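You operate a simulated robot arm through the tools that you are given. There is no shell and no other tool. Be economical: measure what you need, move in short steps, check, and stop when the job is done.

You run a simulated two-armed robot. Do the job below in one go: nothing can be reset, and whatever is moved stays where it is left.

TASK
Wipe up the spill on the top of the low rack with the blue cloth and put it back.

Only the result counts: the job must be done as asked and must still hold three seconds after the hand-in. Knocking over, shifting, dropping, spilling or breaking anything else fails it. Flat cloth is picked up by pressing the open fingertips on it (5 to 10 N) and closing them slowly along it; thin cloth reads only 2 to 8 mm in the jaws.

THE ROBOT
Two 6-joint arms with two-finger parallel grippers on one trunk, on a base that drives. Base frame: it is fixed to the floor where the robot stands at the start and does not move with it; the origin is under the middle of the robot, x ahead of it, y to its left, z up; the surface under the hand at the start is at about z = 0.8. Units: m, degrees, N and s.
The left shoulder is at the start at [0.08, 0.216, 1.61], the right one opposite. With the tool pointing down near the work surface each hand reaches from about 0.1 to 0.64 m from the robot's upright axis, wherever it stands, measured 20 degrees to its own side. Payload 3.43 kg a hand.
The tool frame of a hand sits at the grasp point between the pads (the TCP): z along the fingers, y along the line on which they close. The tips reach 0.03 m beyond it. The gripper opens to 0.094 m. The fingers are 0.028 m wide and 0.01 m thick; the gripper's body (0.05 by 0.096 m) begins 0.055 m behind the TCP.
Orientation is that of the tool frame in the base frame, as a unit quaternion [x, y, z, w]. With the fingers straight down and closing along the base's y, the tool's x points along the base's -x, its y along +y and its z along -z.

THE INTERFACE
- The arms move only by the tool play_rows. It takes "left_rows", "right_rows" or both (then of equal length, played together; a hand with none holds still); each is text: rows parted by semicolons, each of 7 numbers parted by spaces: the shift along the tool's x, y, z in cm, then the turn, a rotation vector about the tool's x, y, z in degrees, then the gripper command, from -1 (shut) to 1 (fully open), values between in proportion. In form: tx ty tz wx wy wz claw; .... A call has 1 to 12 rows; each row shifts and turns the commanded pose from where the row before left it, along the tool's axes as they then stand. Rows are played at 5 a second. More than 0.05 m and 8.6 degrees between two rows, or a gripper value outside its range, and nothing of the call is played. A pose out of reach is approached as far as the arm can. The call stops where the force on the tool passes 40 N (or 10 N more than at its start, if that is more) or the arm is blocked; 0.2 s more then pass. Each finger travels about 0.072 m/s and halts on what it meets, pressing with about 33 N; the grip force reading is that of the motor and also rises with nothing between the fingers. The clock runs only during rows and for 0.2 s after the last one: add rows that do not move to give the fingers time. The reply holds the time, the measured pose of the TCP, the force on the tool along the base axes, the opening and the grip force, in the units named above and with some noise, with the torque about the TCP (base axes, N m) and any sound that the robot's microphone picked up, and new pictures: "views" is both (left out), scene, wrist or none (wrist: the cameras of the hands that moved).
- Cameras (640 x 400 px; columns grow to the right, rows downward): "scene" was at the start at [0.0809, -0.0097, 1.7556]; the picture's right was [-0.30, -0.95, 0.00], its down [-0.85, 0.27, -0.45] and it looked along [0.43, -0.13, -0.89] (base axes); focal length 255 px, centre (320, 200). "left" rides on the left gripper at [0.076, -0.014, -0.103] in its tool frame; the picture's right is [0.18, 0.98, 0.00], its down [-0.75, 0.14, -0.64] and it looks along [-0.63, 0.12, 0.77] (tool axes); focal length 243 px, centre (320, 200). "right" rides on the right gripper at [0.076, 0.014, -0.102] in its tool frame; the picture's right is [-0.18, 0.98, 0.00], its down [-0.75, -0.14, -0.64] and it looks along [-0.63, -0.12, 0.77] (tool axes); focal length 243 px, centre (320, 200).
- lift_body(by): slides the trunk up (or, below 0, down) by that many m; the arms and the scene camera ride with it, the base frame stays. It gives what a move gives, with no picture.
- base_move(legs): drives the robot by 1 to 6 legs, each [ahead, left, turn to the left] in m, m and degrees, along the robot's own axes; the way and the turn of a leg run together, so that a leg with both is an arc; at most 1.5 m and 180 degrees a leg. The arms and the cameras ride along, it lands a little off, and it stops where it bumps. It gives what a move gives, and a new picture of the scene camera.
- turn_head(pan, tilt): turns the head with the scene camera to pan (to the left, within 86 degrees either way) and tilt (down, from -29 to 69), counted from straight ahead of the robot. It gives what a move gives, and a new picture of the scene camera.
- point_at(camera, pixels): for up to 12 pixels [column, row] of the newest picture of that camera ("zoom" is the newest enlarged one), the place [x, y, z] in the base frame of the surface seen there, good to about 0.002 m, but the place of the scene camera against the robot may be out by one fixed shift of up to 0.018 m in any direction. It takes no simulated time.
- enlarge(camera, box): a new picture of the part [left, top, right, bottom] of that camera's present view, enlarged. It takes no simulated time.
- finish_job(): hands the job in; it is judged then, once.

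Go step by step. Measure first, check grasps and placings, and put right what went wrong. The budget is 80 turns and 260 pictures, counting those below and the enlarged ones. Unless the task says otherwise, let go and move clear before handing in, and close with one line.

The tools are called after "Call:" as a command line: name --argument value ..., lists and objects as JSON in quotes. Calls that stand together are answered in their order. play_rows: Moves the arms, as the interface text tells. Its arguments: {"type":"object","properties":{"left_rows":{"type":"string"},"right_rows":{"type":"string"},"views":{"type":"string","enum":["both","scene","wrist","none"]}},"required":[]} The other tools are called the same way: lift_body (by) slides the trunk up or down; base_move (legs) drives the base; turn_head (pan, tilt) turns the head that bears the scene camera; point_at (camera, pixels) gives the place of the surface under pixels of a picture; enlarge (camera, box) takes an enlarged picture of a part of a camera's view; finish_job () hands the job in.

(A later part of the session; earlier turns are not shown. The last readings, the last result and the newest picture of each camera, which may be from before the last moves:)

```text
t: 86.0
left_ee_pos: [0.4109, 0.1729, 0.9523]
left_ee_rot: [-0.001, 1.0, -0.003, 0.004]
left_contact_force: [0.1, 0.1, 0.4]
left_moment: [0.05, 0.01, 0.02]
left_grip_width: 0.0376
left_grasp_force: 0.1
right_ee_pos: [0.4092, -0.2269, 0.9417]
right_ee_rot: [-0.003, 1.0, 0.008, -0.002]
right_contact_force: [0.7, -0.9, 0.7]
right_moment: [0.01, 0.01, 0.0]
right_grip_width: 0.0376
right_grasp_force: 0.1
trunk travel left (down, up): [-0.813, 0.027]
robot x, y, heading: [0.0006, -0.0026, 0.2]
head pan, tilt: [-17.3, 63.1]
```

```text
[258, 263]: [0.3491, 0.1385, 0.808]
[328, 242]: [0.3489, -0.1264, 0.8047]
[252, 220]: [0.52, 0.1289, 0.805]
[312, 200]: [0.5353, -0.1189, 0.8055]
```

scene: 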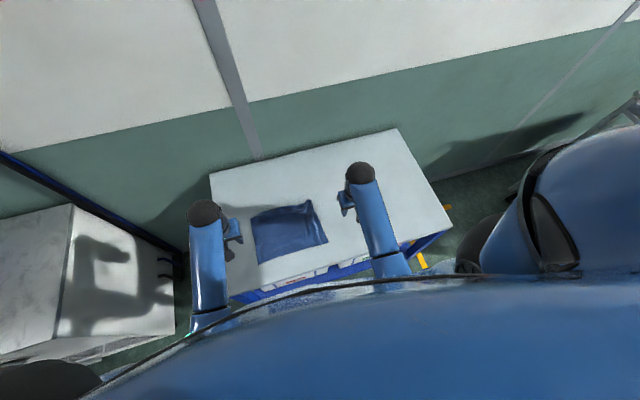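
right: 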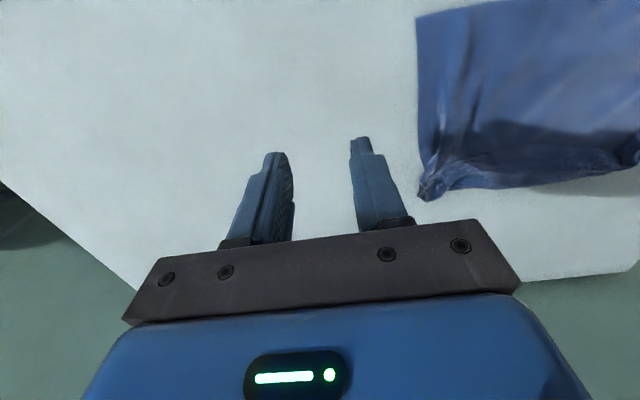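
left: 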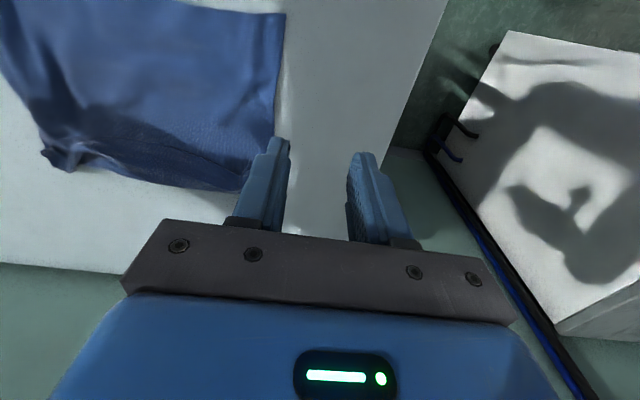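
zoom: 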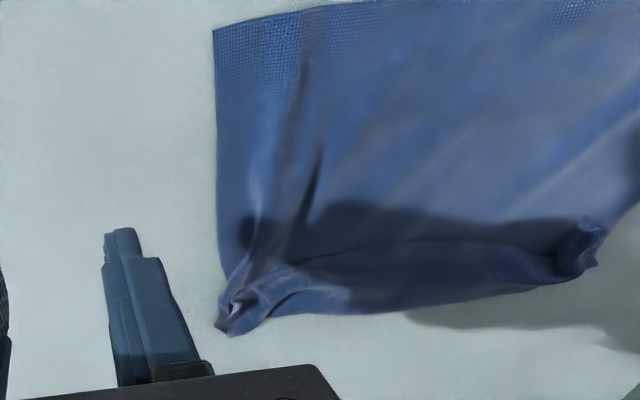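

The near edge now lies at x≈0.355. A flap of about 9 cm is tucked under at the far fold (x≈0.54, raised to z≈0.82). I'll pinch the fold with both hands, carry it forward and up, then bring it back down so the flap lies forward.

Call:
play_rows --left_rows "-2.44 -2.06 1.64 0 0 0 -0.2;-2.44 -2.06 1.64 0 0 0 -0.2;-2.44 -2.06 1.64 0 0 0 -0.2;-2.44 -2.06 1.64 0 0 0 -0.2;-2.44 -2.06 1.64 0 0 0 -0.2;0 0 1.7 0 0 0 -0.2;0 0 1.7 0 0 0 -0.2;0 0 0.3 0 0 0 -0.2;0 0 0 0 0 0 -0.2" --right_rows "-2.5 2.84 1.44 0 0 0 -0.2;-2.5 2.84 1.44 0 0 0 -0.2;-2.5 2.84 1.44 0 0 0 -0.2;-2.5 2.84 1.44 0 0 0 -0.2;-2.5 2.84 1.44 0 0 0 -0.2;0 0 1.7 0 0 0 -0.2;0 0 1.7 0 0 0 -0.2;0 0 0.3 0 0 0 -0.2;0 0 0 0 0 0 -0.2" --views "wrist"

```text
t: 88.0
left_ee_pos: [0.5325, 0.0681, 0.8354]
left_ee_rot: [-0.001, 1.0, -0.003, 0.005]
left_contact_force: [-0.4, -0.4, 0.7]
left_moment: [-0.01, -0.01, 0.03]
left_grip_width: 0.0373
left_grasp_force: 0.1
right_ee_pos: [0.5319, -0.0812, 0.8344]
right_ee_rot: [-0.004, 1.0, 0.008, 0.0]
right_contact_force: [0.1, -0.8, 6.5]
right_moment: [-0.17, 0.05, 0.04]
right_grip_width: 0.0374
right_grasp_force: 0.5
trunk travel left (down, up): [-0.813, 0.027]
robot x, y, heading: [0.0037, -0.0009, 0.3]
head pan, tilt: [-17.3, 63.1]
```

right: 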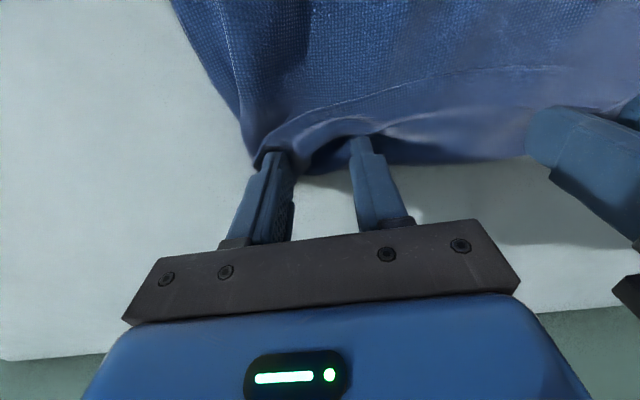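
left: 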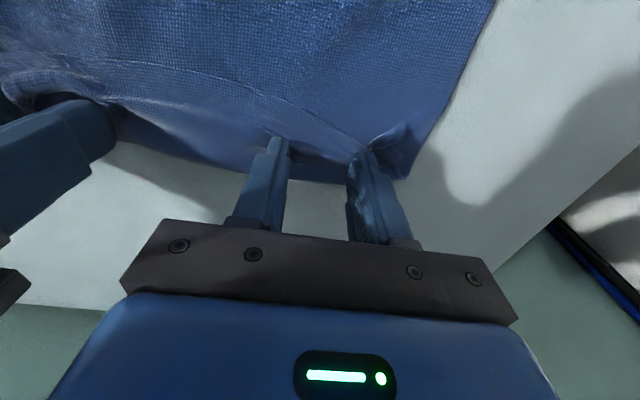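

Fingers are on the fold. I'll press the left slightly, then close both slowly.

Call:
play_rows --left_rows "0 0 0.3 0 0 0 -0.2;0 0 0.1 0 0 0 -0.3;0 0 0 0 0 0 -0.4;0 0 0 0 0 0 -0.5;0 0 0 0 0 0 -0.6;0 0 0 0 0 0 -0.7;0 0 0 0 0 0 -0.8;0 0 0 0 0 0 -0.9;0 0 0 0 0 0 -1;0 0 0 0 0 0 -1;0 0 -2 0 0 0 -1;0 0 0 0 0 0 -1" --right_rows "0 0 0.05 0 0 0 -0.2;0 0 0 0 0 0 -0.3;0 0 0 0 0 0 -0.4;0 0 0 0 0 0 -0.5;0 0 0 0 0 0 -0.6;0 0 0 0 0 0 -0.7;0 0 0 0 0 0 -0.8;0 0 0 0 0 0 -0.9;0 0 0 0 0 0 -1;0 0 0 0 0 0 -1;0 0 -2 0 0 0 -1;0 0 0 0 0 0 -1" --views "wrist"

```text
t: 90.6
left_ee_pos: [0.5326, 0.0669, 0.8493]
left_ee_rot: [-0.001, 1.0, -0.003, 0.002]
left_contact_force: [-0.8, -10.2, -1.0]
left_moment: [-0.32, -0.01, 0.02]
left_grip_width: 0.0032
left_grasp_force: 32.8
right_ee_pos: [0.5329, -0.0821, 0.8544]
right_ee_rot: [-0.004, 1.0, 0.007, -0.001]
right_contact_force: [-0.5, 10.4, 0.0]
right_moment: [0.32, -0.03, -0.06]
right_grip_width: 0.0025
right_grasp_force: 33.6
trunk travel left (down, up): [-0.813, 0.027]
robot x, y, heading: [-0.0025, -0.0042, 0.2]
head pan, tilt: [-17.3, 63.1]
```

right: 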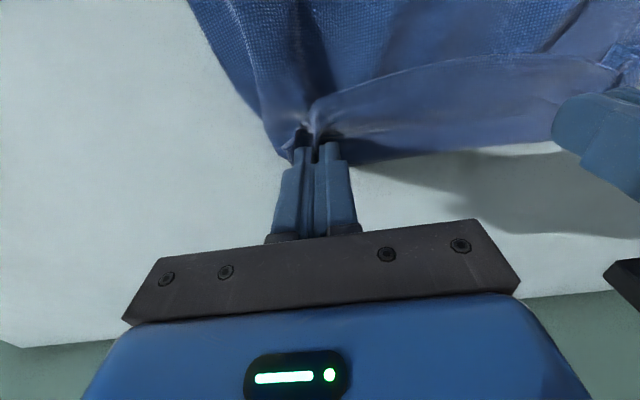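
left: 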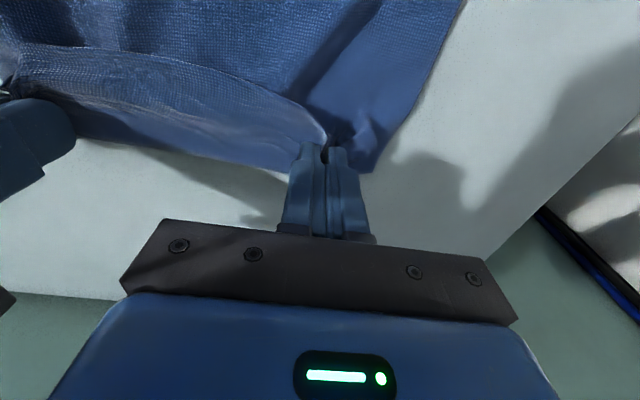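

Held (3 and 2.5 mm). I'll ease the tension and carry the fold up and forward.

Call:
play_rows --left_rows "-2 -0.4 -2.4 0 0 0 -1;-2 0 -2.4 0 0 0 -1;-2 0 -2.4 0 0 0 -1;-2 0 -2.4 0 0 0 -1;0 0 0 0 0 0 -1;0 0 0 0 0 0 -1" --right_rows "-2 0.4 -2.2 0 0 0 -1;-2 0 -2.2 0 0 0 -1;-2 0 -2.2 0 0 0 -1;-2 0 -2.2 0 0 0 -1;0 0 0 0 0 0 -1;0 0 0 0 0 0 -1"

Call:
enlarge --camera "scene" --box '[220, 140, 360, 270]'

```text
t: 92.0
left_ee_pos: [0.6133, 0.0646, 0.9484]
left_ee_rot: [0.0, 1.0, -0.003, 0.004]
left_contact_force: [0.1, -3.1, -0.4]
left_moment: [-0.09, 0.02, 0.02]
left_grip_width: 0.0033
left_grasp_force: 33.4
right_ee_pos: [0.6133, -0.0804, 0.9401]
right_ee_rot: [-0.003, 1.0, 0.007, -0.003]
right_contact_force: [-0.1, 3.8, -0.8]
right_moment: [0.08, -0.01, -0.05]
right_grip_width: 0.0024
right_grasp_force: 33.0
trunk travel left (down, up): [-0.813, 0.027]
robot x, y, heading: [0.0016, -0.0023, 0.2]
head pan, tilt: [-17.3, 63.1]
```

scene: 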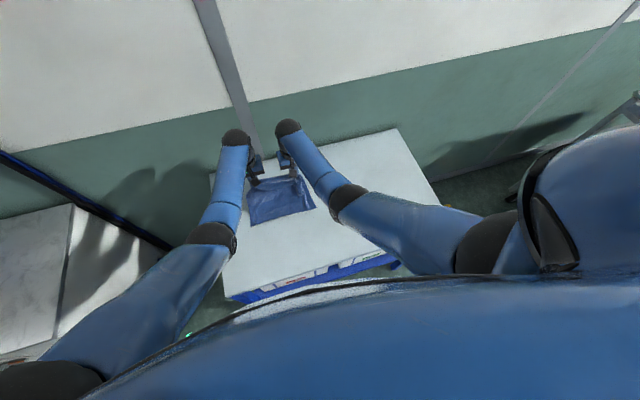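
right: 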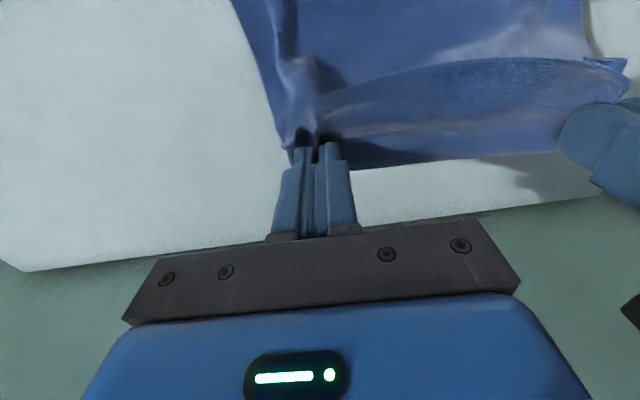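
left: 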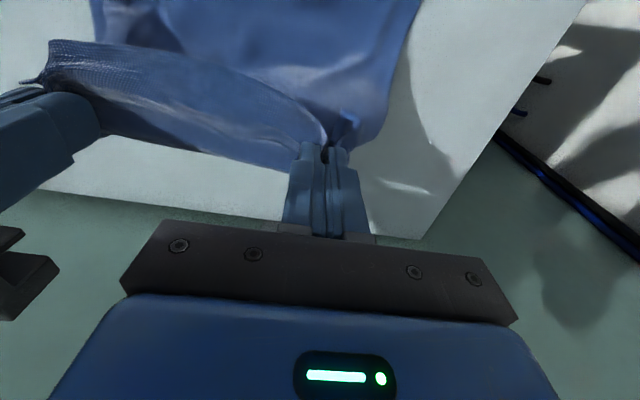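

```text
3.08 times, centred on (290, 205) of scene
```

zoom: 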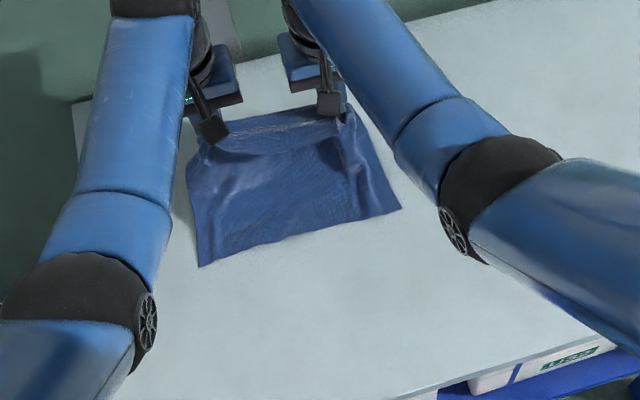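

The flap hangs on the far side. Now I'll lower while moving back so it lands forward.

Call:
play_rows --left_rows "1 0 2 0 0 0 -1;2 0 2 0 0 0 -1;2 0 2 0 0 0 -1;2 0 2 0 0 0 -1;1.5 0 2 0 0 0 -1;0.5 0 0.7 0 0 0 -1;0 0 0 0 0 0 -1" --right_rows "1 0 2 0 0 0 -1;2 0 2 0 0 0 -1;2 0 2 0 0 0 -1;2 0 2 0 0 0 -1;1.5 0 1.5 0 0 0 -1;0.5 0 0.6 0 0 0 -1;0 0 0 0 0 0 -1"

Call:
enlarge --camera "scene" --box '[220, 140, 360, 270]'

```text
t: 93.6
left_ee_pos: [0.5247, 0.0637, 0.8391]
left_ee_rot: [0.0, 1.0, -0.003, 0.004]
left_contact_force: [-0.1, -0.5, 1.1]
left_moment: [0.02, -0.02, 0.0]
left_grip_width: 0.0029
left_grasp_force: 33.2
right_ee_pos: [0.5228, -0.0777, 0.8386]
right_ee_rot: [-0.003, 1.0, 0.008, -0.003]
right_contact_force: [-0.3, -0.1, 2.8]
right_moment: [0.03, -0.02, -0.02]
right_grip_width: 0.0026
right_grasp_force: 33.6
trunk travel left (down, up): [-0.813, 0.027]
robot x, y, heading: [0.0006, -0.0028, -0.0]
head pan, tilt: [-17.3, 63.1]
```

scene: 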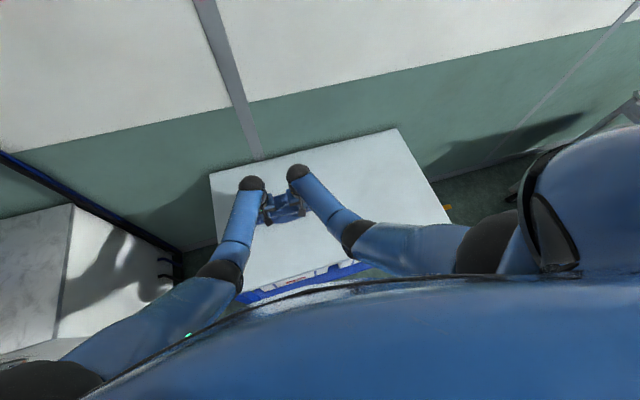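
right: 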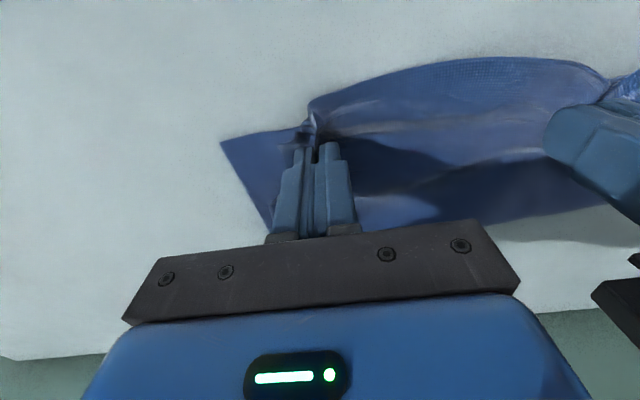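
left: 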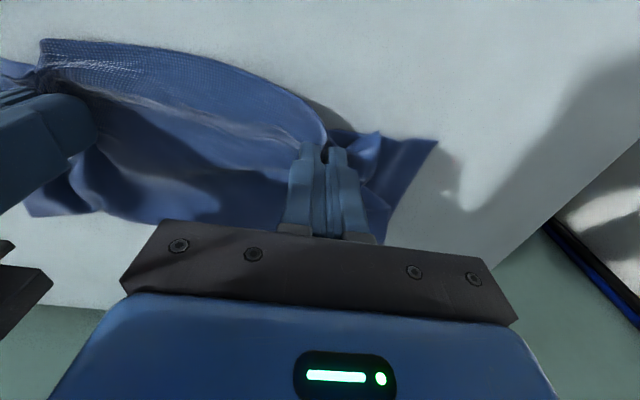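

```text
3.08 times, centred on (290, 205) of scene
```

zoom: 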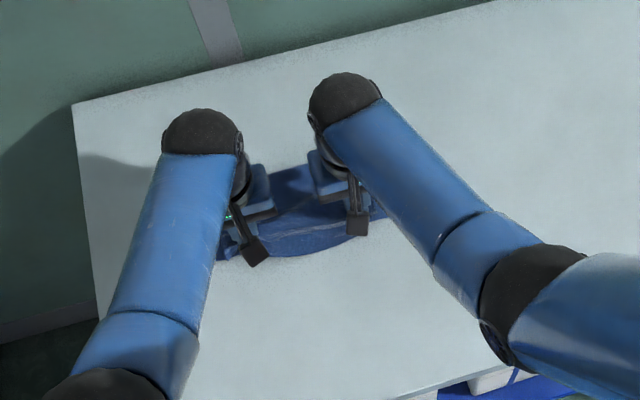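

Call:
point_at --camera "right" --pixels '[[222, 142], [265, 220], [460, 60], [420, 225], [450, 180], [440, 130], [345, 95]]'

Call:
point_at --camera "left" --pixels '[[436, 142], [380, 135], [385, 230], [35, 212], [150, 220], [160, 180], [160, 60]]'

Call:
enlarge --camera "left" --box '[0, 0, 460, 260]'

Call:
enlarge --camera "right" --box '[200, 20, 640, 270]'

```text
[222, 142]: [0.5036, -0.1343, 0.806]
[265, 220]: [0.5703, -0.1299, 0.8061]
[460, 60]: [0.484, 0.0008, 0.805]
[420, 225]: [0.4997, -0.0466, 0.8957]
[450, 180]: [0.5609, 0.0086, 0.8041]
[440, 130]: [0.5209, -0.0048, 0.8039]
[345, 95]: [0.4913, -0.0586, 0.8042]
```

```text
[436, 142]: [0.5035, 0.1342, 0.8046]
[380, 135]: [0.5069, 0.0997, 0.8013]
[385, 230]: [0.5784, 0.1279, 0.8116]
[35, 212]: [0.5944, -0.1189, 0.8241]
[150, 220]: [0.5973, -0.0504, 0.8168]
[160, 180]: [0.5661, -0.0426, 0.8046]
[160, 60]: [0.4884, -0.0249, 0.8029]
```

```text
1.39 times, centred on (230, 130) of left
```

zoom: 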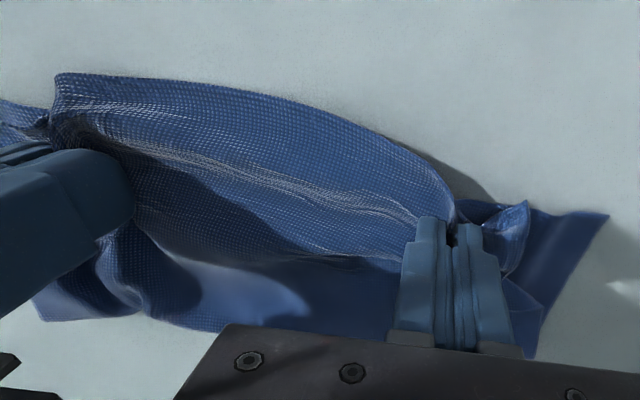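

```text
1.45 times, centred on (420, 145) of right
```

zoom: 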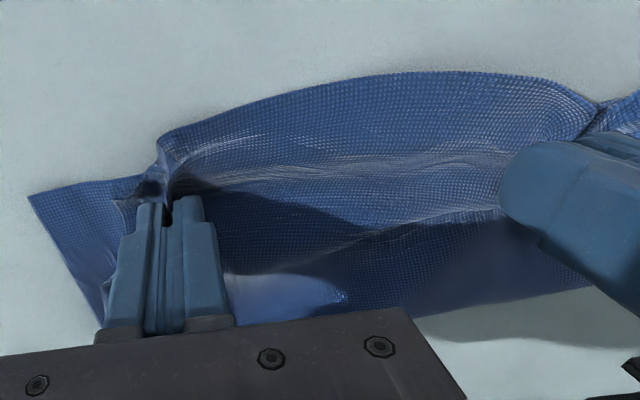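

The flap is actually a strip lying on top toward me. The cloth is now doubled over, with its other hem at x≈0.504. I'll flip it over: lift and carry this edge back toward the robot, then set it down with a slight forward move so the strip lies flat at the near side.

Call:
play_rows --left_rows "0 0 -3 0 0 0 -1;0 0 -3.5 0 0 0 -1;3.4 0 0 0 0 0 -1;3.4 0 0 0 0 0 -1;3.4 0 0 0 0 0 -1;3.4 0 0 0 0 0 -1;3.2 0 0 0 0 0 -1;0 0 0 0 0 0 -1;0 0 0 0 0 0 -1" --right_rows "0 0 -3 0 0 0 -1;0 0 -3.5 0 0 0 -1;3.4 0 0 0 0 0 -1;3.4 0 0 0 0 0 -1;3.4 0 0 0 0 0 -1;3.4 0 0 0 0 0 -1;3.2 0 0 0 0 0 -1;0 0 0 0 0 0 -1;0 0 0 0 0 0 -1"

Call:
enlarge --camera "scene" --box '[220, 150, 360, 290]'

```text
t: 95.6
left_ee_pos: [0.3553, 0.0628, 0.9018]
left_ee_rot: [0.0, 1.0, -0.003, 0.004]
left_contact_force: [-0.3, -3.4, -0.4]
left_moment: [-0.09, -0.02, 0.07]
left_grip_width: 0.0032
left_grasp_force: 32.5
right_ee_pos: [0.3531, -0.0828, 0.9047]
right_ee_rot: [-0.004, 1.0, 0.008, -0.003]
right_contact_force: [0.3, 3.0, -1.3]
right_moment: [0.08, 0.0, -0.05]
right_grip_width: 0.0025
right_grasp_force: 32.6
trunk travel left (down, up): [-0.813, 0.027]
robot x, y, heading: [-0.0014, -0.0037, 0.2]
head pan, tilt: [-17.3, 63.1]
```

scene: 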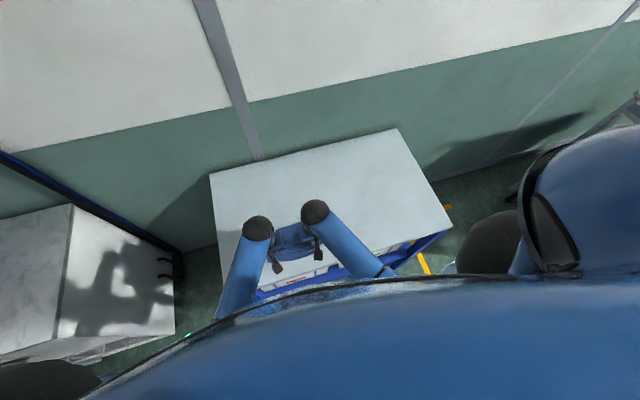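
right: 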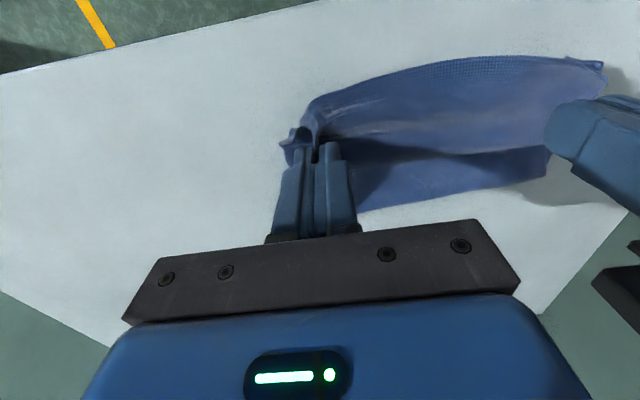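
left: 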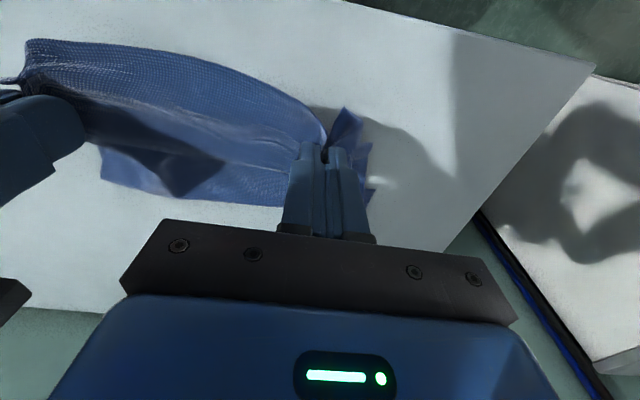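

```text
2.86 times, centred on (290, 220) of scene
```

zoom: 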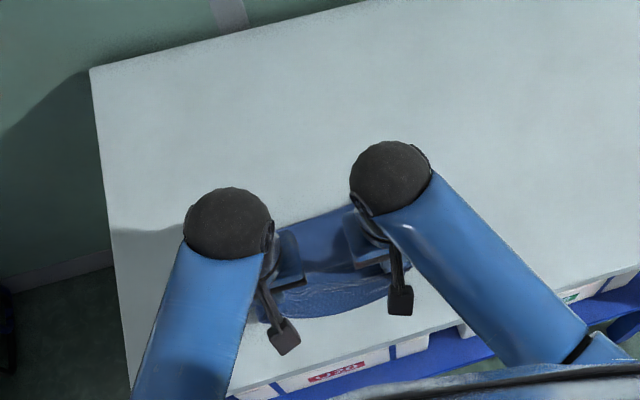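

As planned: the strip bulges toward the near side and the other hem trails forward. I'll lower while moving slightly forward, then open slowly and rise.

Call:
play_rows --left_rows "-0.8 0 2 0 0 0 -1;-0.8 0 2 0 0 0 -1;-0.8 0 2 0 0 0 -1;-0.6 0 0.9 0 0 0 -1;0 0 0 0 0 0 -0.8;0 0 0 0 0 0 -0.6;0 0 0 0 0 0 -0.4;0 0 0 0 0 0 -0.2;0 0 -3 0 0 0 -0.2;0 2 -3 0 0 0 -0.2;-2 3 -3 0 0 0 -0.2;-2 3 -1 0 0 0 -0.2" --right_rows "-0.8 0 2 0 0 0 -1;-0.8 0 2 0 0 0 -1;-0.8 0 2 0 0 0 -1;-0.6 0 1.1 0 0 0 -1;0 0 0 0 0 0 -0.8;0 0 0 0 0 0 -0.6;0 0 0 0 0 0 -0.4;0 0 0 0 0 0 -0.2;0 0 -3 0 0 0 -0.2;0 -3 -3 0 0 0 -0.2;-2 -3 -3 0 0 0 -0.2;-2 -4 -1 0 0 0 -0.2"

Call:
enlarge --camera "scene" --box '[220, 150, 360, 290]'

```text
t: 98.2
left_ee_pos: [0.4268, 0.1434, 0.9334]
left_ee_rot: [-0.001, 1.0, -0.002, 0.002]
left_contact_force: [-0.1, 0.0, 0.9]
left_moment: [0.04, 0.01, -0.01]
left_grip_width: 0.0378
left_grasp_force: 0.1
right_ee_pos: [0.429, -0.183, 0.9299]
right_ee_rot: [-0.004, 1.0, 0.008, -0.003]
right_contact_force: [0.7, -0.1, 0.4]
right_moment: [0.03, -0.03, 0.01]
right_grip_width: 0.0373
right_grasp_force: 0.0
trunk travel left (down, up): [-0.813, 0.027]
robot x, y, heading: [0.0035, 0.0011, -0.2]
head pan, tilt: [-17.3, 63.1]
```

scene: 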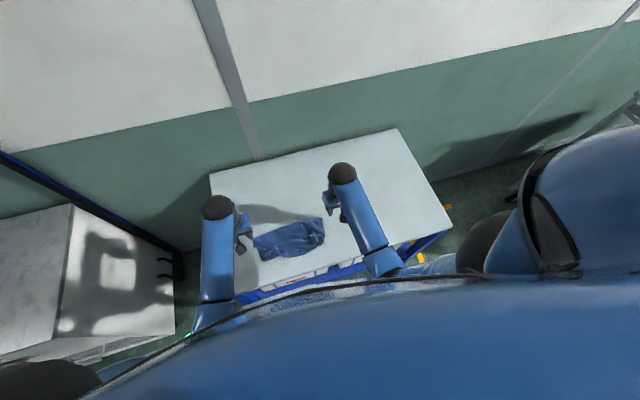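
right: 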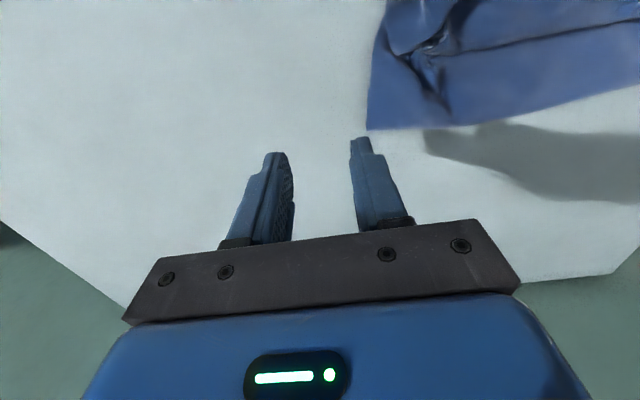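
left: 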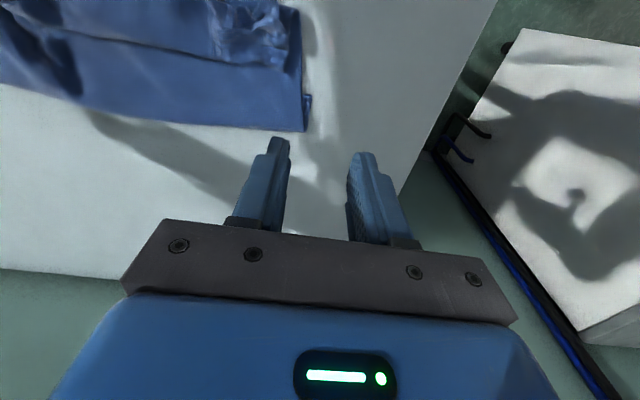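

```text
2.86 times, centred on (290, 220) of scene
```

zoom: 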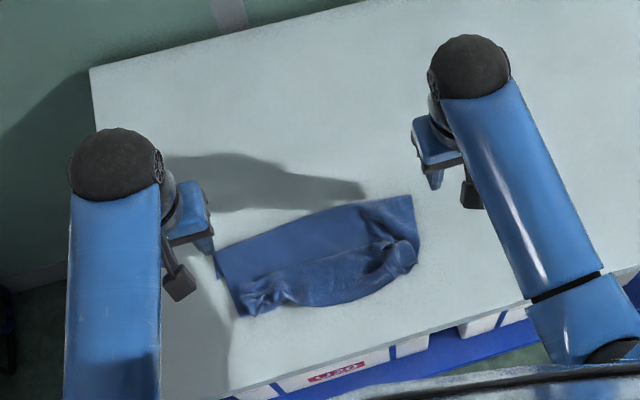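

One full clean hem with two true corners now lies forward (right view 367,128; left view 305,130). Hanging the cloth from those corners should unfold everything, so I'll measure them.

Call:
point_at --camera "right" --pixels '[[368, 127], [420, 128], [530, 113], [372, 80], [405, 100]]'

Call:
point_at --camera "left" --pixels '[[303, 129], [250, 125], [300, 70], [120, 110], [270, 100], [310, 100]]'

Call:
enlarge --camera "left" --box '[100, 0, 340, 160]'

```text
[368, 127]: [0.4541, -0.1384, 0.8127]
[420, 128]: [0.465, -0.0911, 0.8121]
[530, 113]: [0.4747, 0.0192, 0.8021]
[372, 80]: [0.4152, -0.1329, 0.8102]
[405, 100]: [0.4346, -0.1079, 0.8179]
```

```text
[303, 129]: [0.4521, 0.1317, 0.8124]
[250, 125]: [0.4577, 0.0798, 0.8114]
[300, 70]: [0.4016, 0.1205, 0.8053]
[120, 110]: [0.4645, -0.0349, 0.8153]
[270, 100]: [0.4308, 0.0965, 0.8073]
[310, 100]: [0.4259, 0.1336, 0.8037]
```

```text
2.50 times, centred on (220, 80) of left
```

zoom: 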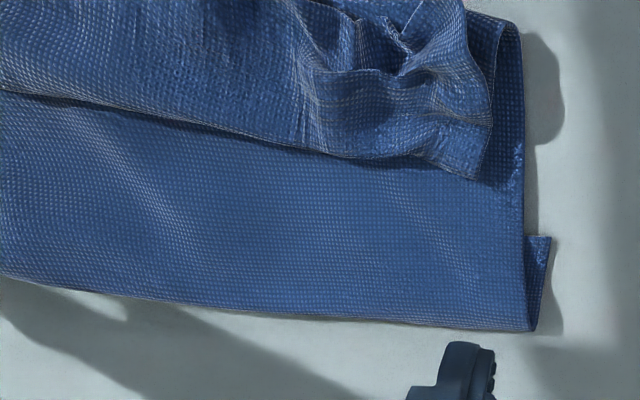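

The forward boundary is a fold only about 3.5 cm deep, with the hem tucked beneath. I'll pinch both layers there and hang the cloth from it; the rest will then fall open.

Call:
play_rows --left_rows "-0.8 -2.15 3.15 0 0 0 -0.2;-0.8 -2.15 3.15 0 0 0 -0.2;0 0 1.9 0 0 0 -0.2;0 0 1.8 0 0 0 -0.2;0 0 0.1 0 0 0 -0.2;0 0 0 0 0 0 -0.35;0 0 0 0 0 0 -0.5;0 0 0 0 0 0 -0.65;0 0 0 0 0 0 -0.8;0 0 0 0 0 0 -0.95;0 0 0 0 0 0 -1;0 0 0 0 0 0 -1" --right_rows "-0.75 3.9 3 0 0 0 -0.2;-0.75 3.9 3 0 0 0 -0.2;0 0 1.9 0 0 0 -0.2;0 0 1.8 0 0 0 -0.2;0 0 0.15 0 0 0 -0.2;0 0 0 0 0 0 -0.35;0 0 0 0 0 0 -0.5;0 0 0 0 0 0 -0.65;0 0 0 0 0 0 -0.8;0 0 0 0 0 0 -0.95;0 0 0 0 0 0 -1;0 0 0 0 0 0 -1" --views "wrist"

```text
t: 100.8
left_ee_pos: [0.4411, 0.1001, 0.8327]
left_ee_rot: [0.0, 1.0, -0.003, 0.005]
left_contact_force: [1.7, -3.5, 8.3]
left_moment: [-0.11, 0.0, 0.04]
left_grip_width: 0.0033
left_grasp_force: 32.8
right_ee_pos: [0.4407, -0.1002, 0.8365]
right_ee_rot: [-0.004, 1.0, 0.009, -0.002]
right_contact_force: [0.0, 5.0, 4.9]
right_moment: [0.14, 0.04, 0.0]
right_grip_width: 0.0018
right_grasp_force: 32.3
trunk travel left (down, up): [-0.813, 0.027]
robot x, y, heading: [0.0041, -0.0059, 0.4]
head pan, tilt: [-17.3, 63.1]
```

right: 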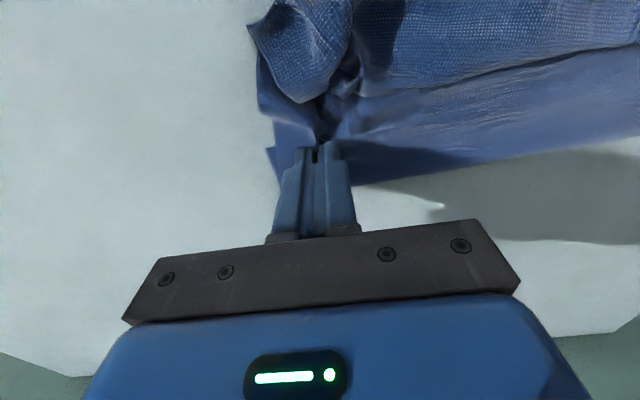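
left: 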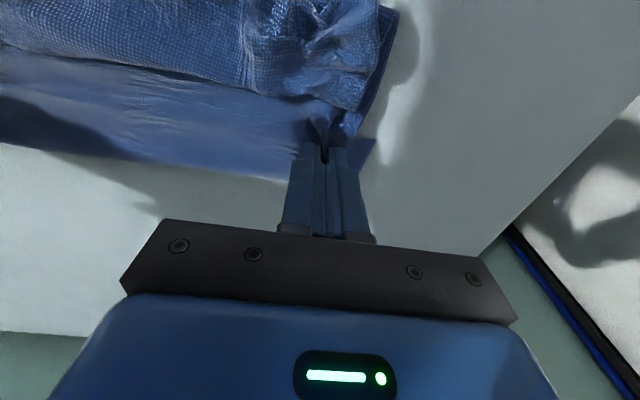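

Both grips hold. I'll lift the cloth up to hang freely, then back the base up.

Call:
play_rows --left_rows "-1 -0.1 -3.6 0 0 0 -1;-1 0 -3.6 0 0 0 -1;-1 0 -3.6 0 0 0 -1;-1 0 -3.6 0 0 0 -1;-1 0 -3.6 0 0 0 -1;-1 0 -3 0 0 0 -1;0 0 0 0 0 0 -1;0 0 0 0 0 0 -1" --right_rows "-1 0 -3.6 0 0 0 -1;-1 0 -3.6 0 0 0 -1;-1 0 -3.6 0 0 0 -1;-1 0 -3.6 0 0 0 -1;-1 0 -3.6 0 0 0 -1;-1 0 -3 0 0 0 -1;0 0 0 0 0 0 -1;0 0 0 0 0 0 -1" --views "wrist"

Call:
lift_body --by 0.027

Call:
base_move --legs '[[-0.17, 0, 0]]'

Call:
enlarge --camera "scene" --box '[200, 110, 380, 270]'

```text
t: 102.6
left_ee_pos: [0.4997, 0.1006, 1.0417]
left_ee_rot: [0.0, 1.0, -0.003, 0.005]
left_contact_force: [-0.2, -4.5, -0.8]
left_moment: [-0.17, 0.01, 0.03]
left_grip_width: 0.0024
left_grasp_force: 33.3
left hand out of reach, approached as far as the arm can: row 6
right_ee_pos: [0.502, -0.1019, 1.0394]
right_ee_rot: [-0.004, 1.0, 0.008, -0.002]
right_contact_force: [0.5, 5.6, -0.1]
right_moment: [0.2, 0.02, 0.01]
right_grip_width: 0.0021
right_grasp_force: 32.7
right hand out of reach, approached as far as the arm can: row 6
trunk travel left (down, up): [-0.813, 0.027]
robot x, y, heading: [0.0017, -0.0031, 0.1]
head pan, tilt: [-17.3, 63.1]
```

right: 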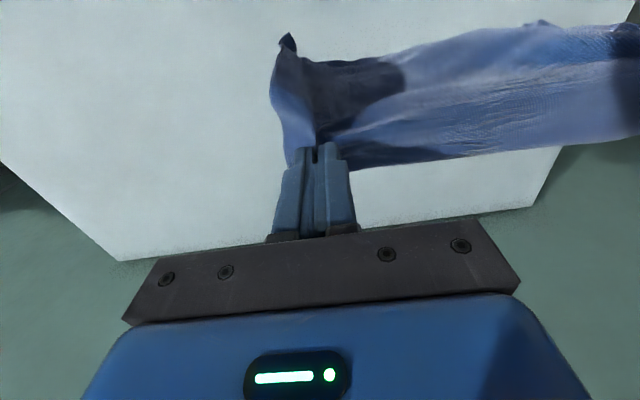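
left: 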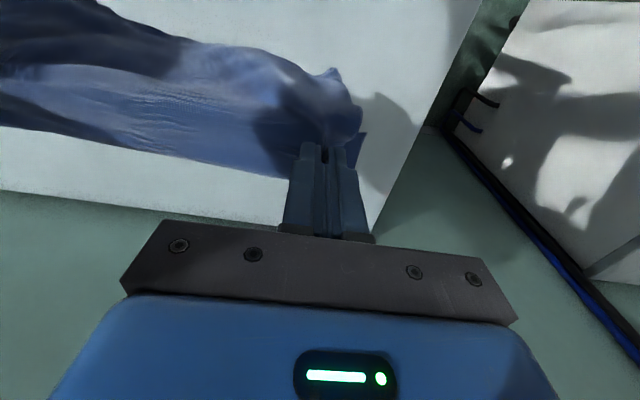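

```text
t: 103.3
left_ee_pos: [0.499, 0.1014, 1.0691]
left_ee_rot: [0.001, 1.0, -0.004, 0.006]
left_contact_force: [-0.1, -5.9, -0.3]
left_moment: [-0.18, 0.0, 0.03]
left_grip_width: 0.0025
left_grasp_force: 33.2
right_ee_pos: [0.5017, -0.1015, 1.0655]
right_ee_rot: [-0.004, 1.0, 0.009, -0.002]
right_contact_force: [-0.7, 4.8, -0.6]
right_moment: [0.15, -0.02, -0.02]
right_grip_width: 0.0018
right_grasp_force: 33.4
trunk travel left (down, up): [-0.84, 0.0]
robot x, y, heading: [0.0011, -0.0049, -0.0]
head pan, tilt: [-17.3, 63.1]
```

```text
t: 104.8
left_ee_pos: [0.3345, 0.1008, 1.067]
left_ee_rot: [-0.002, 1.0, -0.004, 0.004]
left_contact_force: [0.1, -4.7, 0.3]
left_moment: [-0.17, -0.01, 0.05]
left_grip_width: 0.0024
left_grasp_force: 33.6
right_ee_pos: [0.3366, -0.1019, 1.0645]
right_ee_rot: [-0.004, 1.0, 0.008, -0.003]
right_contact_force: [-0.6, 5.0, 0.0]
right_moment: [0.18, 0.01, 0.02]
right_grip_width: 0.002
right_grasp_force: 32.3
trunk travel left (down, up): [-0.84, 0.0]
robot x, y, heading: [-0.1683, -0.005, 0.2]
head pan, tilt: [-17.3, 63.1]
```

scene: 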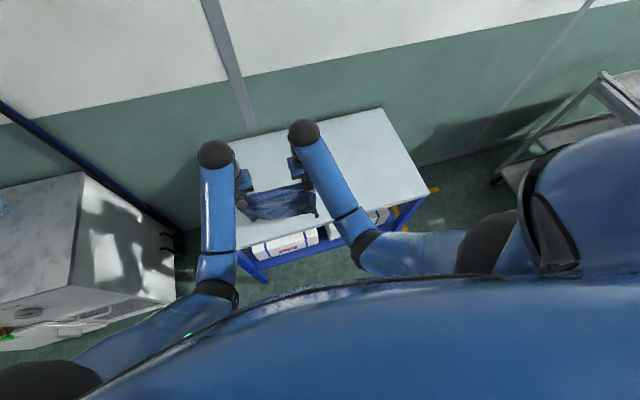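

```text
2.50 times, centred on (290, 190) of scene
```

zoom: 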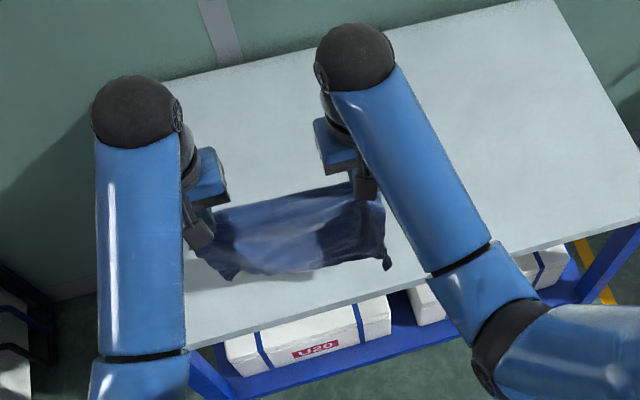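

The cloth hangs open. I'll lay it: lower first, then forward and down.

Call:
play_rows --left_rows "0 0 1.5 0 0 0 -1;0 0 1.5 0 0 0 -1;-2 0 1.2 0 0 0 -1;-3 0 1.3 0 0 0 -1;-3 0 1.3 0 0 0 -1;-3 0 1.5 0 0 0 -1;-2 0 1.5 0 0 0 -1;0 0 0 0 0 0 -1" --right_rows "0 0 1.5 0 0 0 -1;0 0 1.5 0 0 0 -1;-2 0 1.2 0 0 0 -1;-3 0 1.3 0 0 0 -1;-3 0 1.3 0 0 0 -1;-3 0 1.5 0 0 0 -1;-2 0 1.5 0 0 0 -1;0 0 0 0 0 0 -1" --views "wrist"

Call:
base_move --legs '[[0.05, 0, 0]]'

Call:
enlarge --camera "scene" --box '[200, 110, 380, 270]'

```text
t: 106.6
left_ee_pos: [0.4599, 0.1015, 0.9734]
left_ee_rot: [-0.002, 1.0, -0.003, 0.005]
left_contact_force: [0.0, -4.7, 0.0]
left_moment: [-0.13, 0.0, 0.02]
left_grip_width: 0.0026
left_grasp_force: 33.4
right_ee_pos: [0.4626, -0.1009, 0.9694]
right_ee_rot: [-0.005, 1.0, 0.008, -0.001]
right_contact_force: [-1.1, 4.1, 0.0]
right_moment: [0.14, 0.0, 0.0]
right_grip_width: 0.0018
right_grasp_force: 33.0
trunk travel left (down, up): [-0.84, 0.0]
robot x, y, heading: [-0.1686, -0.0011, 0.4]
head pan, tilt: [-17.3, 63.1]
```

right: 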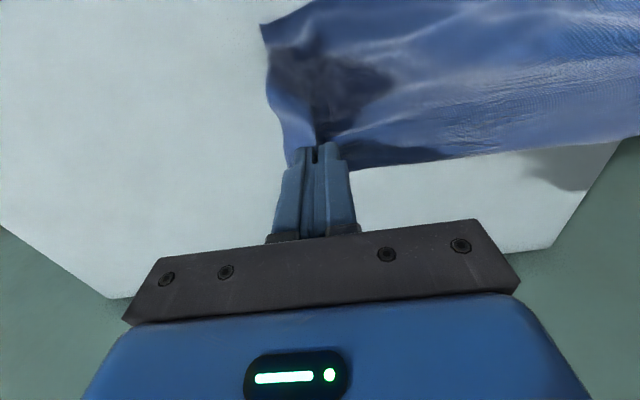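
left: 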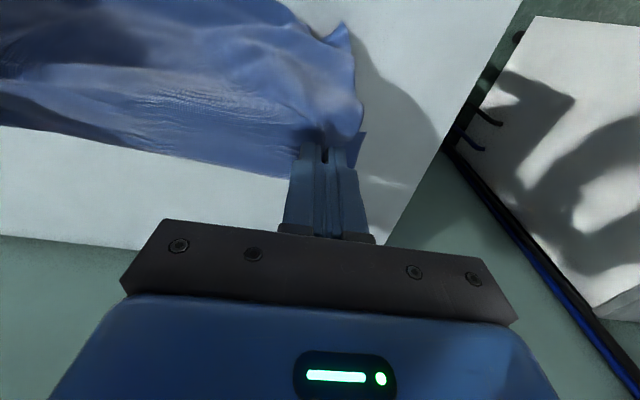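

```text
t: 107.5
left_ee_pos: [0.5013, 0.1009, 0.9789]
left_ee_rot: [0.0, 1.0, -0.003, 0.009]
left_contact_force: [-0.7, -3.8, 1.1]
left_moment: [-0.15, -0.06, 0.05]
left_grip_width: 0.0021
left_grasp_force: 32.9
right_ee_pos: [0.5052, -0.1011, 0.9745]
right_ee_rot: [-0.004, 1.0, 0.007, 0.003]
right_contact_force: [-1.4, 4.6, 0.7]
right_moment: [0.12, -0.06, 0.0]
right_grip_width: 0.0018
right_grasp_force: 32.7
trunk travel left (down, up): [-0.84, 0.0]
robot x, y, heading: [-0.1191, -0.0029, 0.4]
head pan, tilt: [-17.3, 63.1]
```

scene: 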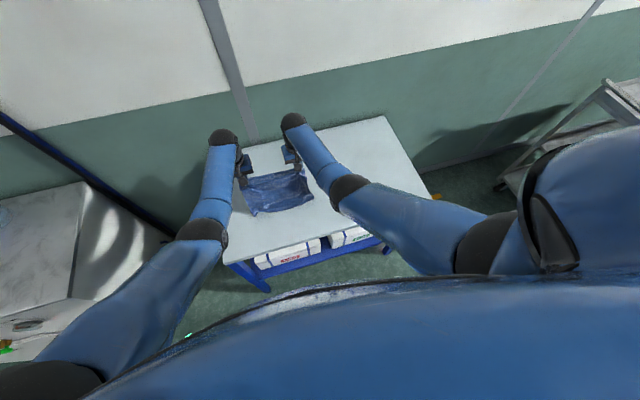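

```text
2.50 times, centred on (290, 190) of scene
```

zoom: 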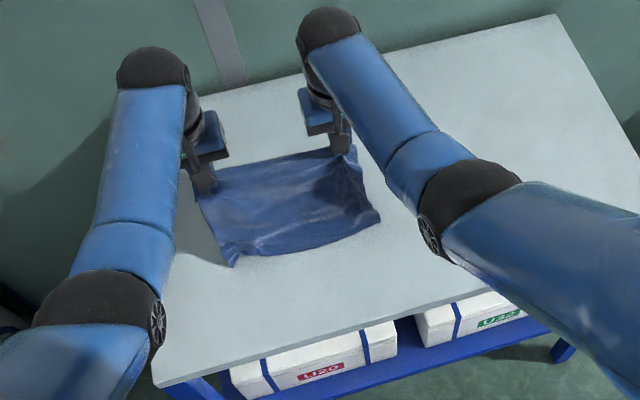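

Laying out well. I'll continue to lower and drive forward until the far edge touches down.

Call:
play_rows --left_rows "0 0 1.5 0 0 0 -1;0 0 1.5 0 0 0 -1;0 0 1.5 0 0 0 -1;0 0 0 0 0 0 -1" --right_rows "0 0 1.5 0 0 0 -1;0 0 1.5 0 0 0 -1;0 0 1.3 0 0 0 -1;0 0 0 0 0 0 -1" --views "none"

Call:
base_move --legs '[[0.06, 0, 0]]'

Call:
play_rows --left_rows "0 0 1.5 0 0 0 -1;0 0 1.5 0 0 0 -1;0 0 1 0 0 0 -1;0 0 0 0 0 0 -1" --right_rows "0 0 1.5 0 0 0 -1;0 0 1.5 0 0 0 -1;0 0 1 0 0 0 -1;0 0 0 0 0 0 -1" --views "none"

Call:
base_move --legs '[[0.058, 0, 0]]'

```text
t: 108.5
left_ee_pos: [0.5112, 0.1012, 0.926]
left_ee_rot: [-0.001, 1.0, -0.004, 0.004]
left_contact_force: [-0.4, -4.8, -0.8]
left_moment: [-0.1, -0.01, 0.04]
left_grip_width: 0.0025
left_grasp_force: 33.0
right_ee_pos: [0.5149, -0.1013, 0.9235]
right_ee_rot: [-0.003, 1.0, 0.008, -0.002]
right_contact_force: [1.1, 3.4, -0.4]
right_moment: [0.12, 0.04, 0.0]
right_grip_width: 0.0018
right_grasp_force: 32.9
trunk travel left (down, up): [-0.84, 0.0]
robot x, y, heading: [-0.1195, -0.0047, 0.3]
head pan, tilt: [-17.3, 63.1]
```

```text
t: 109.5
left_ee_pos: [0.5609, 0.1008, 0.9338]
left_ee_rot: [0.0, 1.0, -0.003, 0.01]
left_contact_force: [-0.1, -4.3, 0.7]
left_moment: [-0.17, -0.09, 0.05]
left_grip_width: 0.0024
left_grasp_force: 32.9
right_ee_pos: [0.5627, -0.1007, 0.9317]
right_ee_rot: [-0.004, 1.0, 0.008, 0.003]
right_contact_force: [-1.2, 4.1, 1.7]
right_moment: [0.15, -0.05, -0.04]
right_grip_width: 0.0021
right_grasp_force: 32.6
trunk travel left (down, up): [-0.84, 0.0]
robot x, y, heading: [-0.0582, 0.0015, 0.0]
head pan, tilt: [-17.3, 63.1]
```

scene: 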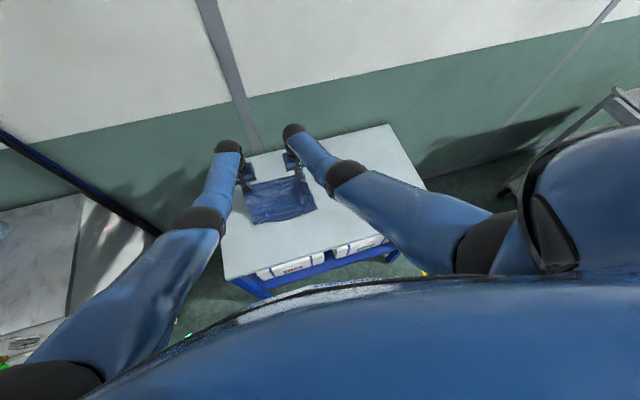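

```text
t: 110.5
left_ee_pos: [0.5586, 0.103, 0.8932]
left_ee_rot: [0.0, 1.0, -0.003, 0.003]
left_contact_force: [0.5, -6.7, 0.6]
left_moment: [-0.21, -0.01, 0.03]
left_grip_width: 0.0025
left_grasp_force: 33.4
left hand out of reach, approached as far as the arm can: row 2, 3
right_ee_pos: [0.5601, -0.1025, 0.8933]
right_ee_rot: [-0.003, 1.0, 0.009, -0.002]
right_contact_force: [-0.4, 6.3, 0.5]
right_moment: [0.22, 0.01, 0.01]
right_grip_width: 0.0018
right_grasp_force: 33.5
right hand out of reach, approached as far as the arm can: row 1, 2, 3
trunk travel left (down, up): [-0.84, 0.0]
robot x, y, heading: [-0.0581, 0.0008, 0.1]
head pan, tilt: [-17.3, 63.1]
```

```text
t: 111.5
left_ee_pos: [0.6066, 0.1029, 0.902]
left_ee_rot: [0.0, 1.0, -0.002, 0.009]
left_contact_force: [-0.6, -7.1, 0.4]
left_moment: [-0.25, -0.07, 0.02]
left_grip_width: 0.0025
left_grasp_force: 33.7
right_ee_pos: [0.607, -0.1021, 0.9007]
right_ee_rot: [-0.003, 1.0, 0.008, 0.003]
right_contact_force: [-1.0, 6.5, 0.7]
right_moment: [0.2, -0.11, 0.04]
right_grip_width: 0.002
right_grasp_force: 33.1
trunk travel left (down, up): [-0.84, 0.0]
robot x, y, heading: [-0.0056, -0.002, 0.0]
head pan, tilt: [-17.3, 63.1]
```

scene: 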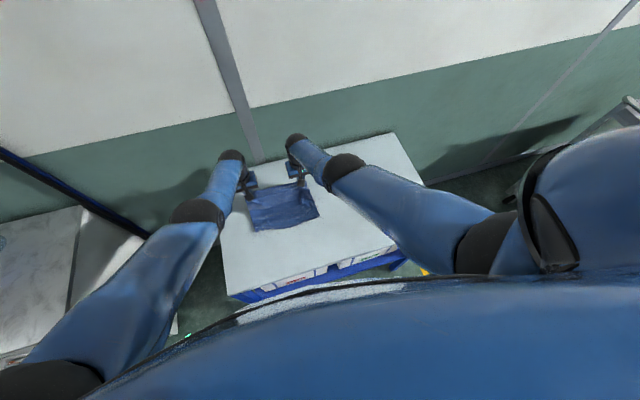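

Now lower the trunk to touch down, then release and rise.

Call:
lift_body --by -0.058

Call:
play_rows --left_rows "0 -0.4 0.2 0 0 0 -1;0 0 0 0 0 0 -1;0 0 0 0 0 0 -0.8;0 0 0 0 0 0 -0.6;0 0 0 0 0 0 -0.4;0 0 0 0 0 0 -0.2;0 0 -2.5 0 0 0 -0.2;1 1 -4 0 0 0 -0.2;3 2 -3 0 0 0 -0.2;4 2 0 0 0 0 -0.2;4 2 0 0 0 0 -0.2" --right_rows "0 0.4 0.2 0 0 0 -1;0 0 0 0 0 0 -1;0 0 0 0 0 0 -0.8;0 0 0 0 0 0 -0.6;0 0 0 0 0 0 -0.4;0 0 0 0 0 0 -0.2;0 0 -2.5 0 0 0 -0.2;1 -2 -4 0 0 0 -0.2;3 -2 -3 0 0 0 -0.2;4 -2 0 0 0 0 -0.2;4 -2 0 0 0 0 -0.2"

Call:
enlarge --camera "scene" --box '[210, 140, 370, 290]'

```text
t: 112.4
left_ee_pos: [0.6144, 0.1028, 0.8355]
left_ee_rot: [0.0, 1.0, -0.004, 0.003]
left_contact_force: [-0.7, -6.1, 1.8]
left_moment: [-0.2, 0.05, 0.03]
left_grip_width: 0.0027
left_grasp_force: 33.0
right_ee_pos: [0.6152, -0.1012, 0.8367]
right_ee_rot: [-0.004, 1.0, 0.009, -0.003]
right_contact_force: [0.3, 6.5, 2.0]
right_moment: [0.22, 0.0, 0.02]
right_grip_width: 0.002
right_grasp_force: 33.1
trunk travel left (down, up): [-0.782, 0.058]
robot x, y, heading: [-0.0038, -0.0026, 0.1]
head pan, tilt: [-17.3, 63.1]
```

```text
t: 114.8
left_ee_pos: [0.491, 0.1698, 0.9291]
left_ee_rot: [0.0, 1.0, -0.004, 0.005]
left_contact_force: [-0.9, 0.2, 0.6]
left_moment: [0.0, -0.02, 0.0]
left_grip_width: 0.0377
left_grasp_force: 0.1
right_ee_pos: [0.4913, -0.181, 0.9282]
right_ee_rot: [-0.004, 1.0, 0.008, -0.002]
right_contact_force: [-0.4, 0.3, 0.7]
right_moment: [-0.02, -0.03, -0.04]
right_grip_width: 0.0378
right_grasp_force: 0.1
trunk travel left (down, up): [-0.782, 0.058]
robot x, y, heading: [-0.0067, -0.0024, 0.3]
head pan, tilt: [-17.3, 63.1]
```

scene: 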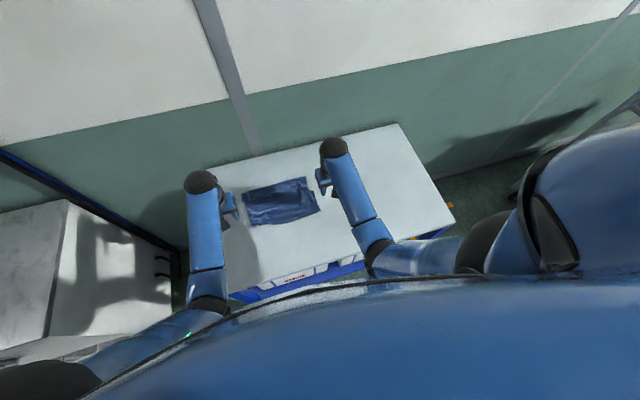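
right: 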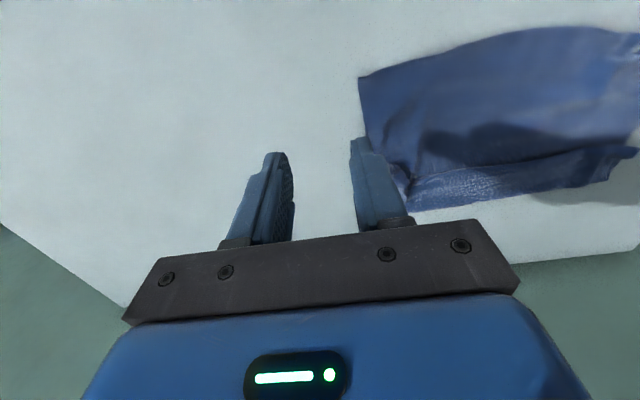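
left: 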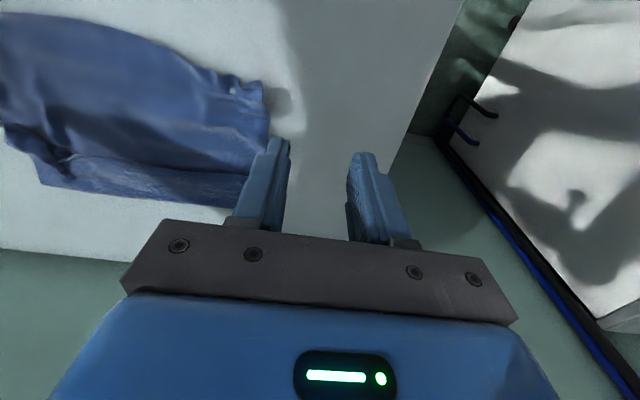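

```text
2.67 times, centred on (290, 215) of scene
```

zoom: 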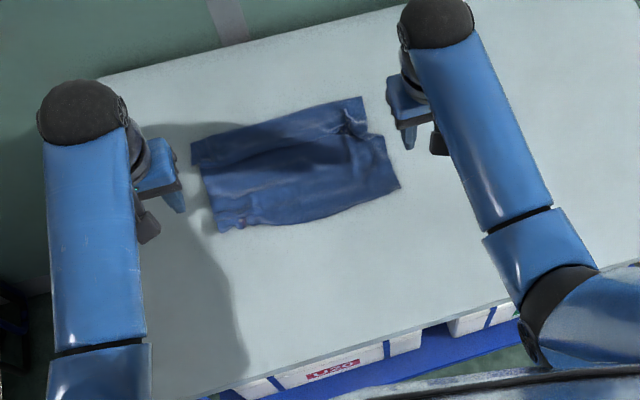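

The cloth lies as a fairly flat rectangle, only too far forward. I'll measure it, then drag it back by the near edge.

Call:
point_at --camera "zoom" --pixels '[[220, 230], [399, 186], [310, 218], [192, 146], [362, 98], [280, 160]]'

Call:
point_at --camera "right" --pixels '[[360, 78], [470, 45], [412, 205], [600, 170]]'

Call:
point_at --camera "left" --pixels '[[262, 84], [200, 70], [40, 182], [225, 203]]'

```text
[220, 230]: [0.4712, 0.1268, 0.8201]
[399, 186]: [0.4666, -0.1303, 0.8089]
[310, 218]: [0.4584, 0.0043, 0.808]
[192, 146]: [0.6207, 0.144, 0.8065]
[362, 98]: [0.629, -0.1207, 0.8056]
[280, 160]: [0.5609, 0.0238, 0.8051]
```

```text
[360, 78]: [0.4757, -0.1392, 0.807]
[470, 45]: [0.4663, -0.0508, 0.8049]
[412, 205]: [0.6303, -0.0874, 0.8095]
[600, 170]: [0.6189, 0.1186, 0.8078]
```

```text
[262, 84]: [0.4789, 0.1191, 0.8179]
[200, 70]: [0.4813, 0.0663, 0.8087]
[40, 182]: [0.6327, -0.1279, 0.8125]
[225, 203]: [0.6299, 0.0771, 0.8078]
```

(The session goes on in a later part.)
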